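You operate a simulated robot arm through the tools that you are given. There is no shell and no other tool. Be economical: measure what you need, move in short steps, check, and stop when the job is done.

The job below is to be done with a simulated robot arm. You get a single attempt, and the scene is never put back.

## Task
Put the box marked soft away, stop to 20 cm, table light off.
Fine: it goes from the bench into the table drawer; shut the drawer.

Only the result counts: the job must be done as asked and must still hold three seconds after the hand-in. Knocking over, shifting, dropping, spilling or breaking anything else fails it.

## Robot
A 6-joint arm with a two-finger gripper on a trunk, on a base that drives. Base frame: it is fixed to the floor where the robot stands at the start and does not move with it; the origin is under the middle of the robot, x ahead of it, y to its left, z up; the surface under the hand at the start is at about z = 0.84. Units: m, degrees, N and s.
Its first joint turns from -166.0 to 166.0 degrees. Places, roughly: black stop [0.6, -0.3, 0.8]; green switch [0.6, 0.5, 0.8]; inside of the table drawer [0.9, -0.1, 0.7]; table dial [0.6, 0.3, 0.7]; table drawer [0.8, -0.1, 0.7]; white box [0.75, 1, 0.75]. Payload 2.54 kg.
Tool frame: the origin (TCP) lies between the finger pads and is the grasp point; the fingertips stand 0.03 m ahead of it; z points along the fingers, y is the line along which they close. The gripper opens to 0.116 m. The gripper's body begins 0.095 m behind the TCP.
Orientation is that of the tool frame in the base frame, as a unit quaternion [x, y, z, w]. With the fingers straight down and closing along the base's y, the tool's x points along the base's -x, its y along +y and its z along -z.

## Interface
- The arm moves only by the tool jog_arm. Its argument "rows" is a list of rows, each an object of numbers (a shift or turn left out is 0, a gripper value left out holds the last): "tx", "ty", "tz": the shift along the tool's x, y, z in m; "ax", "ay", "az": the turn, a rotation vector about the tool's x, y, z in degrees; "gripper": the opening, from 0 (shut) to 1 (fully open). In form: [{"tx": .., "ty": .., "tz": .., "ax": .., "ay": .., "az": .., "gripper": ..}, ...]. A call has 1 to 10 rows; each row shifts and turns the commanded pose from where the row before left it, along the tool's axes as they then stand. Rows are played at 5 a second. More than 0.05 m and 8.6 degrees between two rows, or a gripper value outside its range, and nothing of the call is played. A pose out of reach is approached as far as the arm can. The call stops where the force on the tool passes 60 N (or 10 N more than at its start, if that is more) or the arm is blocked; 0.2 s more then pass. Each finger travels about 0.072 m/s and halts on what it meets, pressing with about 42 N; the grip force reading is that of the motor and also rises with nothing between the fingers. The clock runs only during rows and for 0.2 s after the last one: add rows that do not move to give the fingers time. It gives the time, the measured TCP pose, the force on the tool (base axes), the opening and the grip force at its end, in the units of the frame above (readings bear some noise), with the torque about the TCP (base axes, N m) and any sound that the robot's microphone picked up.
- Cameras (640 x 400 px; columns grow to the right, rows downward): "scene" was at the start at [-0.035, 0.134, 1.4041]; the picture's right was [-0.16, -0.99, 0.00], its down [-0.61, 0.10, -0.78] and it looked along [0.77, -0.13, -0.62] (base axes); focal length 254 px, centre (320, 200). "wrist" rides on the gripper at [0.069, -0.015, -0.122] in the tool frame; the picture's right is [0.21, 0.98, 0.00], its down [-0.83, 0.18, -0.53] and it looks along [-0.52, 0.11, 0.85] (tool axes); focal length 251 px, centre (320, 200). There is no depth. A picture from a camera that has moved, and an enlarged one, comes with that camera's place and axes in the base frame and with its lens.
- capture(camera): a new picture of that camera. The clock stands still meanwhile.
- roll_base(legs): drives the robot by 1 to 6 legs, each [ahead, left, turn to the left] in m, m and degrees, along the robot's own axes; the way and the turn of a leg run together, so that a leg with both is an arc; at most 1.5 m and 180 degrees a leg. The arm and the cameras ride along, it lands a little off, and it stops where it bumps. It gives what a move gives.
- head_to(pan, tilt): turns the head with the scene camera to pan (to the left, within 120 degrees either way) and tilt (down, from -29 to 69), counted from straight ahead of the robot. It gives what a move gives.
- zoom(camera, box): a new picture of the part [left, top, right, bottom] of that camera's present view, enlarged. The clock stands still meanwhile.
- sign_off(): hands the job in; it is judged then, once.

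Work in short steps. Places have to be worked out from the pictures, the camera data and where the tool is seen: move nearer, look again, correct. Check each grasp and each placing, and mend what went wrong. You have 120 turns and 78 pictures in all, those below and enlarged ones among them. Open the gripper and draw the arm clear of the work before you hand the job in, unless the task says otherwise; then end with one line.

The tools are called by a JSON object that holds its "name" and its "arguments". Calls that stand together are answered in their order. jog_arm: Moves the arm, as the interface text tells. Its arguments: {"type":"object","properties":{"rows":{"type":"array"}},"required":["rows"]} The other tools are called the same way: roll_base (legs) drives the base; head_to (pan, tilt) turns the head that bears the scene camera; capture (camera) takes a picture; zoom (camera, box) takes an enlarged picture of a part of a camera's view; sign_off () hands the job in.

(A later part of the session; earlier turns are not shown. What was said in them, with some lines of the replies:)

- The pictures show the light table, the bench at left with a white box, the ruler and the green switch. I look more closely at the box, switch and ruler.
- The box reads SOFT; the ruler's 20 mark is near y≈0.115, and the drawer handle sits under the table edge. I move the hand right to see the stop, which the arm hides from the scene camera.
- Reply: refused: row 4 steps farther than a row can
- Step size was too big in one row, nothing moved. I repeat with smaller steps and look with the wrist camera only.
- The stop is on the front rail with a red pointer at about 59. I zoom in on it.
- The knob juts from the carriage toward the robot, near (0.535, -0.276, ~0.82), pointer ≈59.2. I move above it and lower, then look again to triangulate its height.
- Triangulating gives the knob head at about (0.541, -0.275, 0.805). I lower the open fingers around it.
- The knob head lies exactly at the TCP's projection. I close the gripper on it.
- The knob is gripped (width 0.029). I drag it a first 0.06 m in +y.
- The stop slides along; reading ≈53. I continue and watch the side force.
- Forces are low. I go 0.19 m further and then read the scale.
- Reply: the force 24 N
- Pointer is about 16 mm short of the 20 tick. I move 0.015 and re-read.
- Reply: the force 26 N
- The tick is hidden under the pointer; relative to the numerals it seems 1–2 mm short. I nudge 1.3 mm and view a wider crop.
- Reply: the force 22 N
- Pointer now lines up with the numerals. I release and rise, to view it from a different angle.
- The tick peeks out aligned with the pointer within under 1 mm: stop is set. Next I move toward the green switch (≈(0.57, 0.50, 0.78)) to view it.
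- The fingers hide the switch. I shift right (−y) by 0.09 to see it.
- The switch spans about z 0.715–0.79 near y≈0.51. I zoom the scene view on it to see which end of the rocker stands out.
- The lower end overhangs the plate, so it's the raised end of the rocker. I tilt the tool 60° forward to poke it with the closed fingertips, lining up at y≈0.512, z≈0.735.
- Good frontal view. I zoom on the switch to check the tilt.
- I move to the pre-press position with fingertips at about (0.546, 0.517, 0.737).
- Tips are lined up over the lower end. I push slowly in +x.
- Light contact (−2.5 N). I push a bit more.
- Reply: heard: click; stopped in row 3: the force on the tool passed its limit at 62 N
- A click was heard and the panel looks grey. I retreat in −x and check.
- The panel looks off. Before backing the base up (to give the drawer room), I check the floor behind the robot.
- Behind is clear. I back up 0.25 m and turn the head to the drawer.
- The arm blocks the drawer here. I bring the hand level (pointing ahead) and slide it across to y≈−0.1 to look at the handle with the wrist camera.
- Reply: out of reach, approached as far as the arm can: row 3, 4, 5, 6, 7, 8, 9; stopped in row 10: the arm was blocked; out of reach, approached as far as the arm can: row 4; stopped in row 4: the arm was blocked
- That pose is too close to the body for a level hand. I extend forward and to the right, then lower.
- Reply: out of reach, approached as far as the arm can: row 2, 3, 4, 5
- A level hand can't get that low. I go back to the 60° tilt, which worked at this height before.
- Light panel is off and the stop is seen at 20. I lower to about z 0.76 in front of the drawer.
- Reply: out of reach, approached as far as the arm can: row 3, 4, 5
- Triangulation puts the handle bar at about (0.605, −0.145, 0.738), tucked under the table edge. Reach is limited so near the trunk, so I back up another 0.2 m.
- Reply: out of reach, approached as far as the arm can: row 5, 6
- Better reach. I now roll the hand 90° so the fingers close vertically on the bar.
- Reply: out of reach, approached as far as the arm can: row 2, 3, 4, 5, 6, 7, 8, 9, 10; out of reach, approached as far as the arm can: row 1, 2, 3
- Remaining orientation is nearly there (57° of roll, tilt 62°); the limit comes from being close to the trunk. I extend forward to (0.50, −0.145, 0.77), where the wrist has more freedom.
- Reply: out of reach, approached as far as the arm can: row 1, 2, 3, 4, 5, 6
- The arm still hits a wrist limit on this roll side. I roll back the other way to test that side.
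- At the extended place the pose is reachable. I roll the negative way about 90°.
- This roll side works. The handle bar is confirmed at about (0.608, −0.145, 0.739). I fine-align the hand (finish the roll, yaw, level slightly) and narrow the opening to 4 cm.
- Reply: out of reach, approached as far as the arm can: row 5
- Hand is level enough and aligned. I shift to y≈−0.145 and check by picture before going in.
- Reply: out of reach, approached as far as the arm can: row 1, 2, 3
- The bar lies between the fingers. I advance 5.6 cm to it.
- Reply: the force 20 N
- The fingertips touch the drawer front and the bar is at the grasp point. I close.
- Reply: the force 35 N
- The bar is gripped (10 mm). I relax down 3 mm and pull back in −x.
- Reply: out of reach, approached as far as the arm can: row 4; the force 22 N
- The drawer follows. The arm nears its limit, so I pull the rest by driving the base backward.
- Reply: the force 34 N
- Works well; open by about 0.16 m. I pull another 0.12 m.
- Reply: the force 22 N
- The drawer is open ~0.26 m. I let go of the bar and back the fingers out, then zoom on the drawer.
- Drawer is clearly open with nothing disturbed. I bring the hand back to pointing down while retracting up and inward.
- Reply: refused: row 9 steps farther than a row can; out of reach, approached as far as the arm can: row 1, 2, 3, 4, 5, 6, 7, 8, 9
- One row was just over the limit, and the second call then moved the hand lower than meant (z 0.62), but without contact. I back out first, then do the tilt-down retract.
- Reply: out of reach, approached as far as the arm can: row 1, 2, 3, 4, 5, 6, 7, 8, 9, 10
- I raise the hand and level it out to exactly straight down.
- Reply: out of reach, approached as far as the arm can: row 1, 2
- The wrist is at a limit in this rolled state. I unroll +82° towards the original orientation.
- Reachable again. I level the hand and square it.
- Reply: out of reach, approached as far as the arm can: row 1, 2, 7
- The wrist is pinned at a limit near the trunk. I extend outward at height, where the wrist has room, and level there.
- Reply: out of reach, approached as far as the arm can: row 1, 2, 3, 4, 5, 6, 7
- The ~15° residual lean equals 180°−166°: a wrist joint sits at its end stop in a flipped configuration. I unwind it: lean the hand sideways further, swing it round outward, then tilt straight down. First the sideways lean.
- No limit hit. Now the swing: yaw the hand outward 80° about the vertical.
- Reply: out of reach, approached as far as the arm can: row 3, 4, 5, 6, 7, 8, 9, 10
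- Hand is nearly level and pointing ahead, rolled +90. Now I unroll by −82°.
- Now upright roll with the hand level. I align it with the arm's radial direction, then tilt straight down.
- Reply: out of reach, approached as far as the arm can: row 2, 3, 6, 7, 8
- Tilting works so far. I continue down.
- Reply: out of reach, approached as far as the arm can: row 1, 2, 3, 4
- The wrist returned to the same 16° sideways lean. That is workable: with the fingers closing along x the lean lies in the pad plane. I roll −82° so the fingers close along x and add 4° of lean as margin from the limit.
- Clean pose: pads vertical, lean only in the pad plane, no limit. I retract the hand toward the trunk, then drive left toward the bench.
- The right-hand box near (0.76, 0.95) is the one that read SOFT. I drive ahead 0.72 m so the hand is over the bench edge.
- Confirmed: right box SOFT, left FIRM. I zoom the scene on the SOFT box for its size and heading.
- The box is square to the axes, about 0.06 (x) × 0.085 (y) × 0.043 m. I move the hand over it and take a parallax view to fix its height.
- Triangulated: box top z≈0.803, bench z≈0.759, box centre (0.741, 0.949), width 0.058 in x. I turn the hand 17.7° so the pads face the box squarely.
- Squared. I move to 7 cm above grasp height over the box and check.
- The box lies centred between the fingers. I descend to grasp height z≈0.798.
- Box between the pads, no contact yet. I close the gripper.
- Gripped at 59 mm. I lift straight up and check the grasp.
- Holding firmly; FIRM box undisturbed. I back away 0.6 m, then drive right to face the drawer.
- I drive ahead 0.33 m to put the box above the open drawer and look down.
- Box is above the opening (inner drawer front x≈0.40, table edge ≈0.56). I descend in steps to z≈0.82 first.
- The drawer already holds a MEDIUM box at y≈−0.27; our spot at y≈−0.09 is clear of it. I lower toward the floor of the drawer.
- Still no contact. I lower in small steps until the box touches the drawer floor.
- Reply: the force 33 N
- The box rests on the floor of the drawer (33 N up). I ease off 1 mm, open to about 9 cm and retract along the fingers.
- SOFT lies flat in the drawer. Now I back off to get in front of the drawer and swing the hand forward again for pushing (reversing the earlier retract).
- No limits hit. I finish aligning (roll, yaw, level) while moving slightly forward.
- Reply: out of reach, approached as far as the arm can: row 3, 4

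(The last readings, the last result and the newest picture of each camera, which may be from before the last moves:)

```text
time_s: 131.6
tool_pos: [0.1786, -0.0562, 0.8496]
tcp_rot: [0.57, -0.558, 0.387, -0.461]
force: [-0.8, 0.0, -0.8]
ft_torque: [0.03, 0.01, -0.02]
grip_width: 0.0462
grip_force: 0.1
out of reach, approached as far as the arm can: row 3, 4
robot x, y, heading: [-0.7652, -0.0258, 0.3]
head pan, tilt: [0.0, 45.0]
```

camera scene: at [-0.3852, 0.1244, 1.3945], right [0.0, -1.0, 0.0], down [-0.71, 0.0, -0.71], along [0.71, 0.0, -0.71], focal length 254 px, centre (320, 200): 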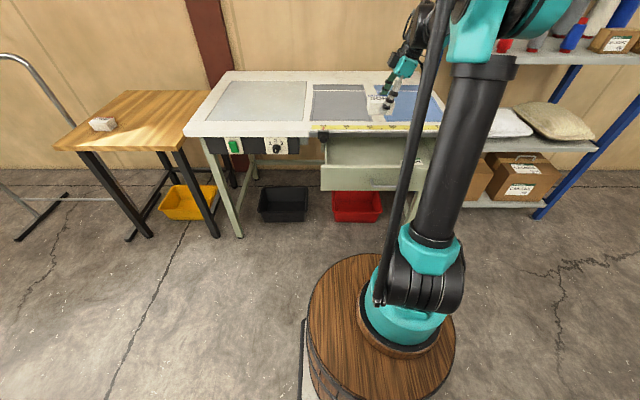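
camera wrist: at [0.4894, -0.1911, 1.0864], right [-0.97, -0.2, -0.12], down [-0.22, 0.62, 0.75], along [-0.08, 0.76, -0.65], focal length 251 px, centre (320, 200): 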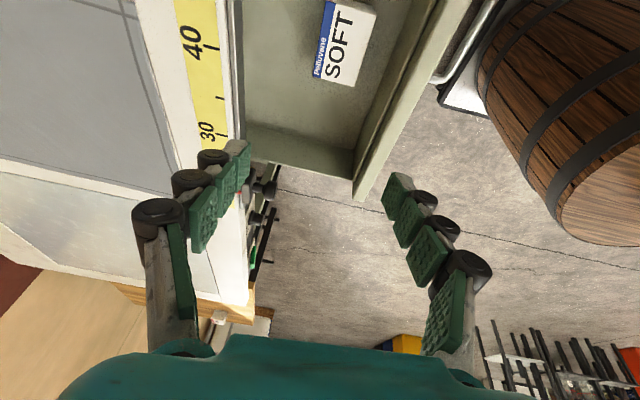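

Nearly aligned. I move to in front of the handle, (0.25, −0.148, 0.738).

{"name": "jog_arm", "arguments": {"rows": [{"tx": 0.0263, "ty": 0.0207, "tz": 0.0227}, {"tx": 0.0263, "ty": 0.0207, "tz": 0.0227}, {"tx": 0.0263, "ty": 0.0207, "tz": 0.0227}, {"tx": 0.0263, "ty": 0.0207, "tz": 0.0227}, {}]}}

{"name": "capture", "arguments": {"camera": "wrist"}}

```text
time_s: 132.8
tool_pos: [0.2511, -0.1482, 0.7393]
tcp_rot: [0.569, -0.559, 0.388, -0.462]
force: [-0.2, 0.5, 0.5]
ft_torque: [0.01, -0.03, 0.01]
grip_width: 0.0465
grip_force: 0.1
robot x, y, heading: [-0.7661, -0.026, 0.2]
head pan, tilt: [0.0, 45.0]
```

```text
15 pictures are left
camera wrist: at [0.144, -0.2283, 0.7798], right [-0.26, -0.16, -0.95], down [-0.63, 0.78, 0.03], along [0.74, 0.6, -0.3], focal length 251 px, centre (320, 200)
```

wrist: 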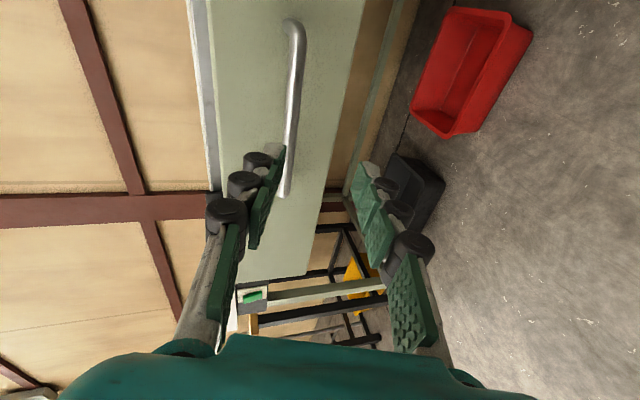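

The bar sits between the finger lines. I drive ahead 0.09 m so the tips come to the drawer front around the bar.

{"name": "roll_base", "arguments": {"legs": [[0.085, 0, 0]]}}

{"name": "capture", "arguments": {"camera": "wrist"}}

```text
time_s: 133.9
tool_pos: [0.3376, -0.1474, 0.7385]
tcp_rot: [0.571, -0.558, 0.387, -0.462]
force: [-0.6, 0.2, -0.1]
ft_torque: [-0.01, -0.05, -0.02]
grip_width: 0.0464
grip_force: 0.0
robot x, y, heading: [-0.6831, -0.0256, 0.7]
head pan, tilt: [0.0, 45.0]
```

```text
14 pictures are left
camera wrist: at [0.2295, -0.227, 0.7801], right [-0.26, -0.16, -0.95], down [-0.63, 0.78, 0.03], along [0.74, 0.6, -0.3], focal length 251 px, centre (320, 200)
```

wrist: 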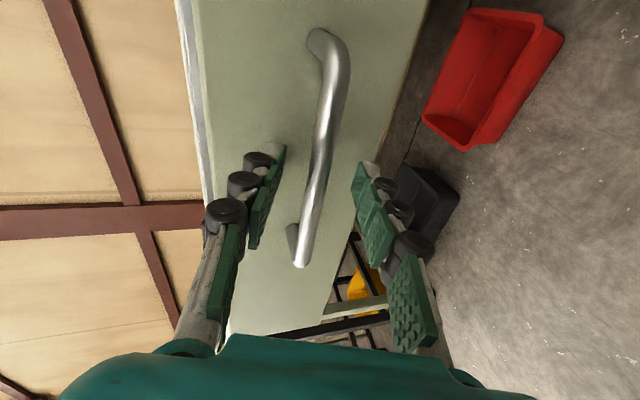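

The tips straddle the bar at the drawer front. I push by driving ahead 0.2 m.

{"name": "roll_base", "arguments": {"legs": [[0.1, 0, 0], [0.1, 0, 0]]}}

{"name": "capture", "arguments": {"camera": "wrist"}}

```text
time_s: 135.8
tool_pos: [0.5372, -0.1478, 0.7406]
tcp_rot: [0.57, -0.558, 0.387, -0.463]
force: [0.0, 0.0, 0.9]
ft_torque: [0.03, 0.01, 0.01]
grip_width: 0.0466
grip_force: 0.1
robot x, y, heading: [-0.4767, -0.0237, 0.7]
head pan, tilt: [0.0, 45.0]
```

```text
13 pictures are left
camera wrist: at [0.4302, -0.2263, 0.7801], right [-0.26, -0.16, -0.95], down [-0.63, 0.78, 0.03], along [0.74, 0.6, -0.3], focal length 251 px, centre (320, 200)
```

wrist: 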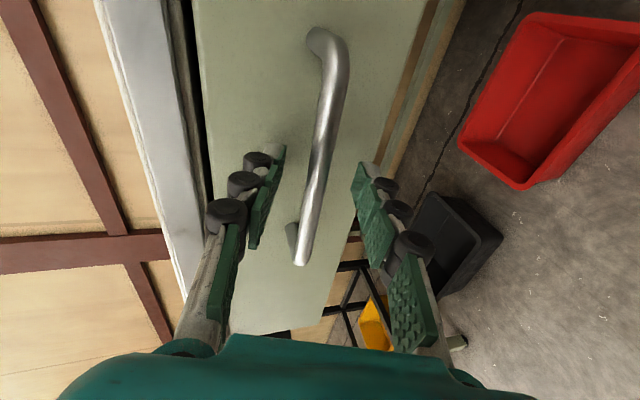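

Works; about 0.07 m remains. I drive 0.045 m, then finish with force-limited arm steps.

{"name": "roll_base", "arguments": {"legs": [[0.045, 0, 0]]}}

{"name": "jog_arm", "arguments": {"rows": [{"tz": 0.0096, "ty": -0.0028}, {"tz": 0.0096, "ty": -0.0028}, {}]}}

{"name": "capture", "arguments": {"camera": "wrist"}}

```text
time_s: 136.7
tool_pos: [0.583, -0.1468, 0.7394]
tcp_rot: [0.57, -0.559, 0.387, -0.462]
force: [-0.3, 0.1, -0.4]
ft_torque: [0.04, 0.03, 0.02]
grip_width: 0.0465
grip_force: 0.1
robot x, y, heading: [-0.4367, -0.0261, 0.3]
head pan, tilt: [0.0, 45.0]
```

```text
time_s: 137.5
tool_pos: [0.6026, -0.1443, 0.7384]
tcp_rot: [0.57, -0.559, 0.387, -0.462]
force: [-6.7, 0.5, 1.5]
ft_torque: [-0.02, -0.22, -0.04]
grip_width: 0.0471
grip_force: 0.5
robot x, y, heading: [-0.4335, -0.0275, 0.3]
head pan, tilt: [0.0, 45.0]
```

```text
12 pictures are left
camera wrist: at [0.4954, -0.2237, 0.7802], right [-0.26, -0.16, -0.95], down [-0.63, 0.78, 0.03], along [0.74, 0.6, -0.3], focal length 251 px, centre (320, 200)
```

wrist: 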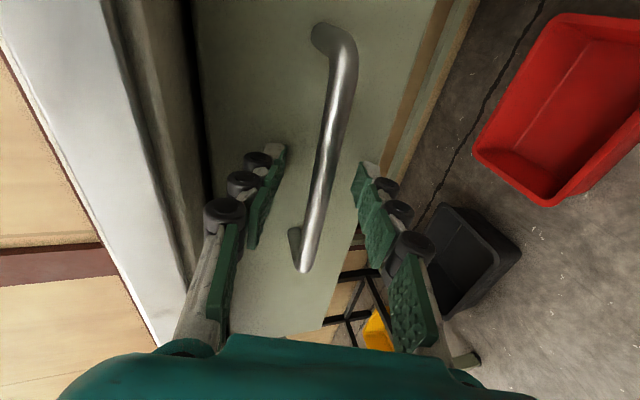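

Contact rises to 7 N, near the closed position. I push a few mm more to seat it fully.

{"name": "jog_arm", "arguments": {"rows": [{"tz": 0.0029, "ty": -0.0008}, {"tz": 0.0029, "ty": -0.0008}, {}]}}

```text
time_s: 138.3
tool_pos: [0.6085, -0.1444, 0.7386]
tcp_rot: [0.57, -0.558, 0.386, -0.462]
force: [-4.5, 0.0, 1.6]
ft_torque: [-0.02, -0.13, -0.01]
grip_width: 0.0496
grip_force: 0.6
robot x, y, heading: [-0.4321, -0.0231, 0.4]
head pan, tilt: [0.0, 45.0]
```

It still yields (drawer friction only). I continue.

{"name": "jog_arm", "arguments": {"rows": [{"tz": 0.0029, "ty": -0.0008}, {"tz": 0.0029, "ty": -0.0008}, {"tz": 0.0029, "ty": -0.0008}, {}]}}

```text
time_s: 139.3
tool_pos: [0.6157, -0.1427, 0.7393]
tcp_rot: [0.57, -0.558, 0.387, -0.463]
force: [-3.3, -0.2, 1.6]
ft_torque: [-0.02, -0.08, -0.03]
grip_width: 0.0509
grip_force: 0.9
robot x, y, heading: [-0.4373, -0.022, 0.6]
head pan, tilt: [0.0, 45.0]
```

I check the drawer with pictures before pushing more.

{"name": "capture", "arguments": {"camera": "wrist"}}

{"name": "zoom", "arguments": {"camera": "scene", "box": [300, 90, 460, 190]}}

```text
11 pictures are left
camera wrist: at [0.5104, -0.2226, 0.78], right [-0.26, -0.16, -0.95], down [-0.63, 0.78, 0.03], along [0.74, 0.6, -0.3], focal length 251 px, centre (320, 200)
```

wrist: 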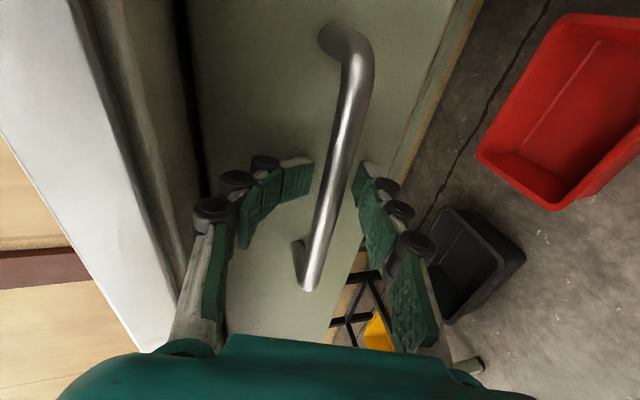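

```text
4.00 times, centred on (380, 140) of scene
camera zoom: at [-0.4755, 0.1243, 1.3944], right [0.01, -1.0, 0.0], down [-0.71, 0.0, -0.71], along [0.71, 0.0, -0.71], focal length 1017 px, centre (80, 440)
```

zoom: 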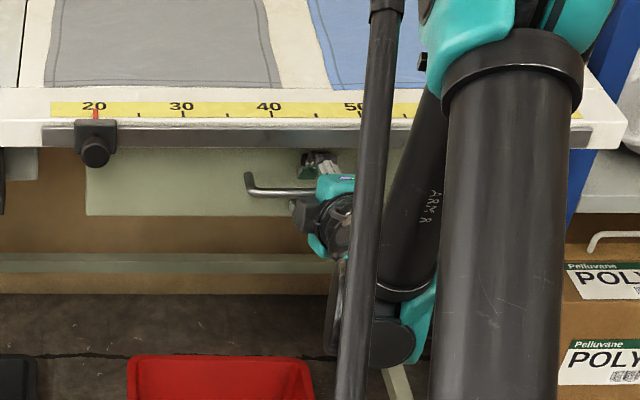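

Bar position now (x≈0.598) equals that in the original closed picture, and the fingers were merely flexing: the drawer is shut. I back the hand out straight by driving backward.

{"name": "jog_arm", "arguments": {"rows": [{"tz": -0.0096, "ty": 0.0028}, {"tz": -0.0096, "ty": 0.0028}, {}]}}

{"name": "roll_base", "arguments": {"legs": [[-0.3, 0, 0]]}}

{"name": "capture", "arguments": {"camera": "scene"}}

{"name": "capture", "arguments": {"camera": "wrist"}}

```text
time_s: 140.1
tool_pos: [0.5974, -0.1453, 0.7397]
tcp_rot: [0.57, -0.558, 0.387, -0.462]
force: [0.3, 0.0, 0.2]
ft_torque: [0.02, -0.02, 0.01]
grip_width: 0.0463
grip_force: 0.1
robot x, y, heading: [-0.4359, -0.025, 0.4]
head pan, tilt: [0.0, 45.0]
```

```text
time_s: 142.2
tool_pos: [0.295, -0.1481, 0.7386]
tcp_rot: [0.569, -0.559, 0.388, -0.462]
force: [-0.3, 0.1, 0.5]
ft_torque: [-0.01, 0.04, 0.0]
grip_width: 0.0461
grip_force: 0.0
robot x, y, heading: [-0.7366, -0.0249, -0.2]
head pan, tilt: [0.0, 45.0]
```

```text
9 pictures are left
camera scene: at [-0.7771, 0.1225, 1.3945], right [0.0, -1.0, 0.0], down [-0.71, 0.0, -0.71], along [0.71, 0.0, -0.71], focal length 254 px, centre (320, 200)
```

scene: 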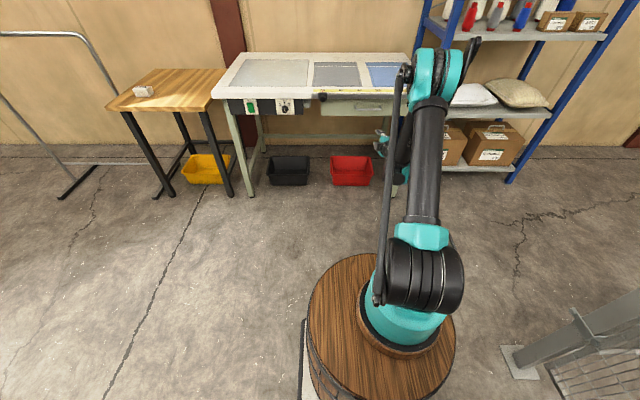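

```text
8 pictures are left
camera wrist: at [0.1882, -0.2281, 0.7801], right [-0.26, -0.16, -0.95], down [-0.62, 0.78, 0.03], along [0.74, 0.6, -0.3], focal length 251 px, centre (320, 200)
```

wrist: 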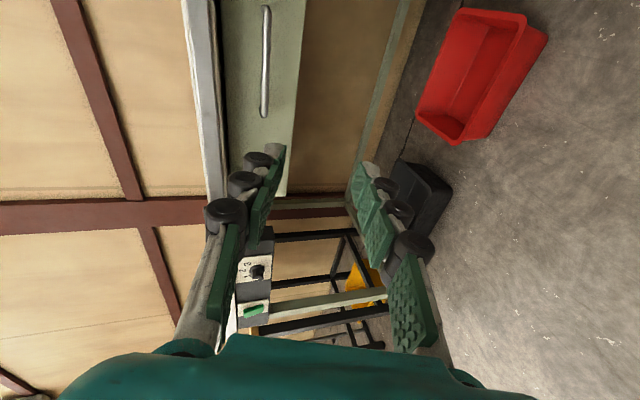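

The drawer is shut and the hand clear. I zoom once on the table to verify the stop, light and drawer.

{"name": "zoom", "arguments": {"camera": "scene", "box": [300, 78, 396, 138]}}

{"name": "zoom", "arguments": {"camera": "scene", "box": [100, 50, 340, 200]}}

```text
6.67 times, centred on (348, 108) of scene
camera zoom: at [-0.7771, 0.1225, 1.3945], right [0.0, -1.0, 0.0], down [-0.71, 0.0, -0.71], along [0.71, 0.0, -0.71], focal length 1696 px, centre (133, 813)
```

zoom: 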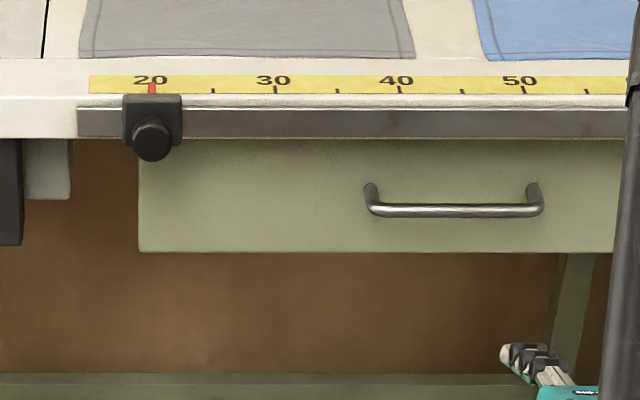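

```text
2.67 times, centred on (220, 125) of scene
camera zoom: at [-0.7771, 0.1225, 1.3945], right [0.0, -1.0, 0.0], down [-0.71, 0.0, -0.71], along [0.71, 0.0, -0.71], focal length 678 px, centre (587, 400)
```

zoom: 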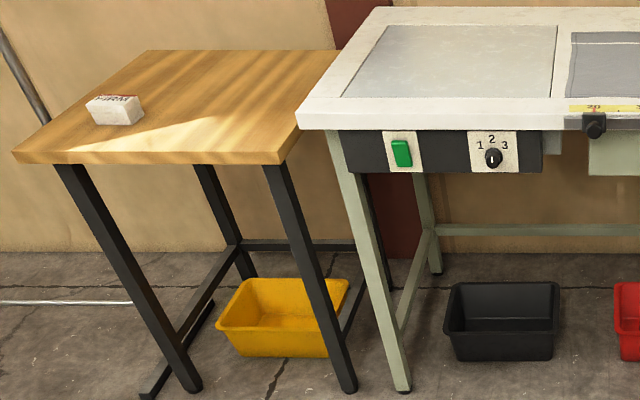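

The stop pointer sits at 20, the panel is dark, the drawer is shut and nothing else has moved. I open the gripper fully (the hand is already clear) and hand in.

{"name": "jog_arm", "arguments": {"rows": [{"gripper": 1.0}, {}, {}]}}

{"name": "sign_off", "arguments": {}}

```text
time_s: 143.0
tool_pos: [0.294, -0.1487, 0.7388]
tcp_rot: [0.569, -0.559, 0.388, -0.462]
force: [0.8, 0.2, 0.2]
ft_torque: [-0.02, -0.01, 0.03]
grip_width: 0.1159
grip_force: 0.1
robot x, y, heading: [-0.7403, -0.026, 0.4]
head pan, tilt: [0.0, 45.0]
```

```text
The job is handed in.
```

The SOFT box is in the table drawer and the drawer is shut, the stop is at 20 cm (within about 1 mm), and the table light is off.
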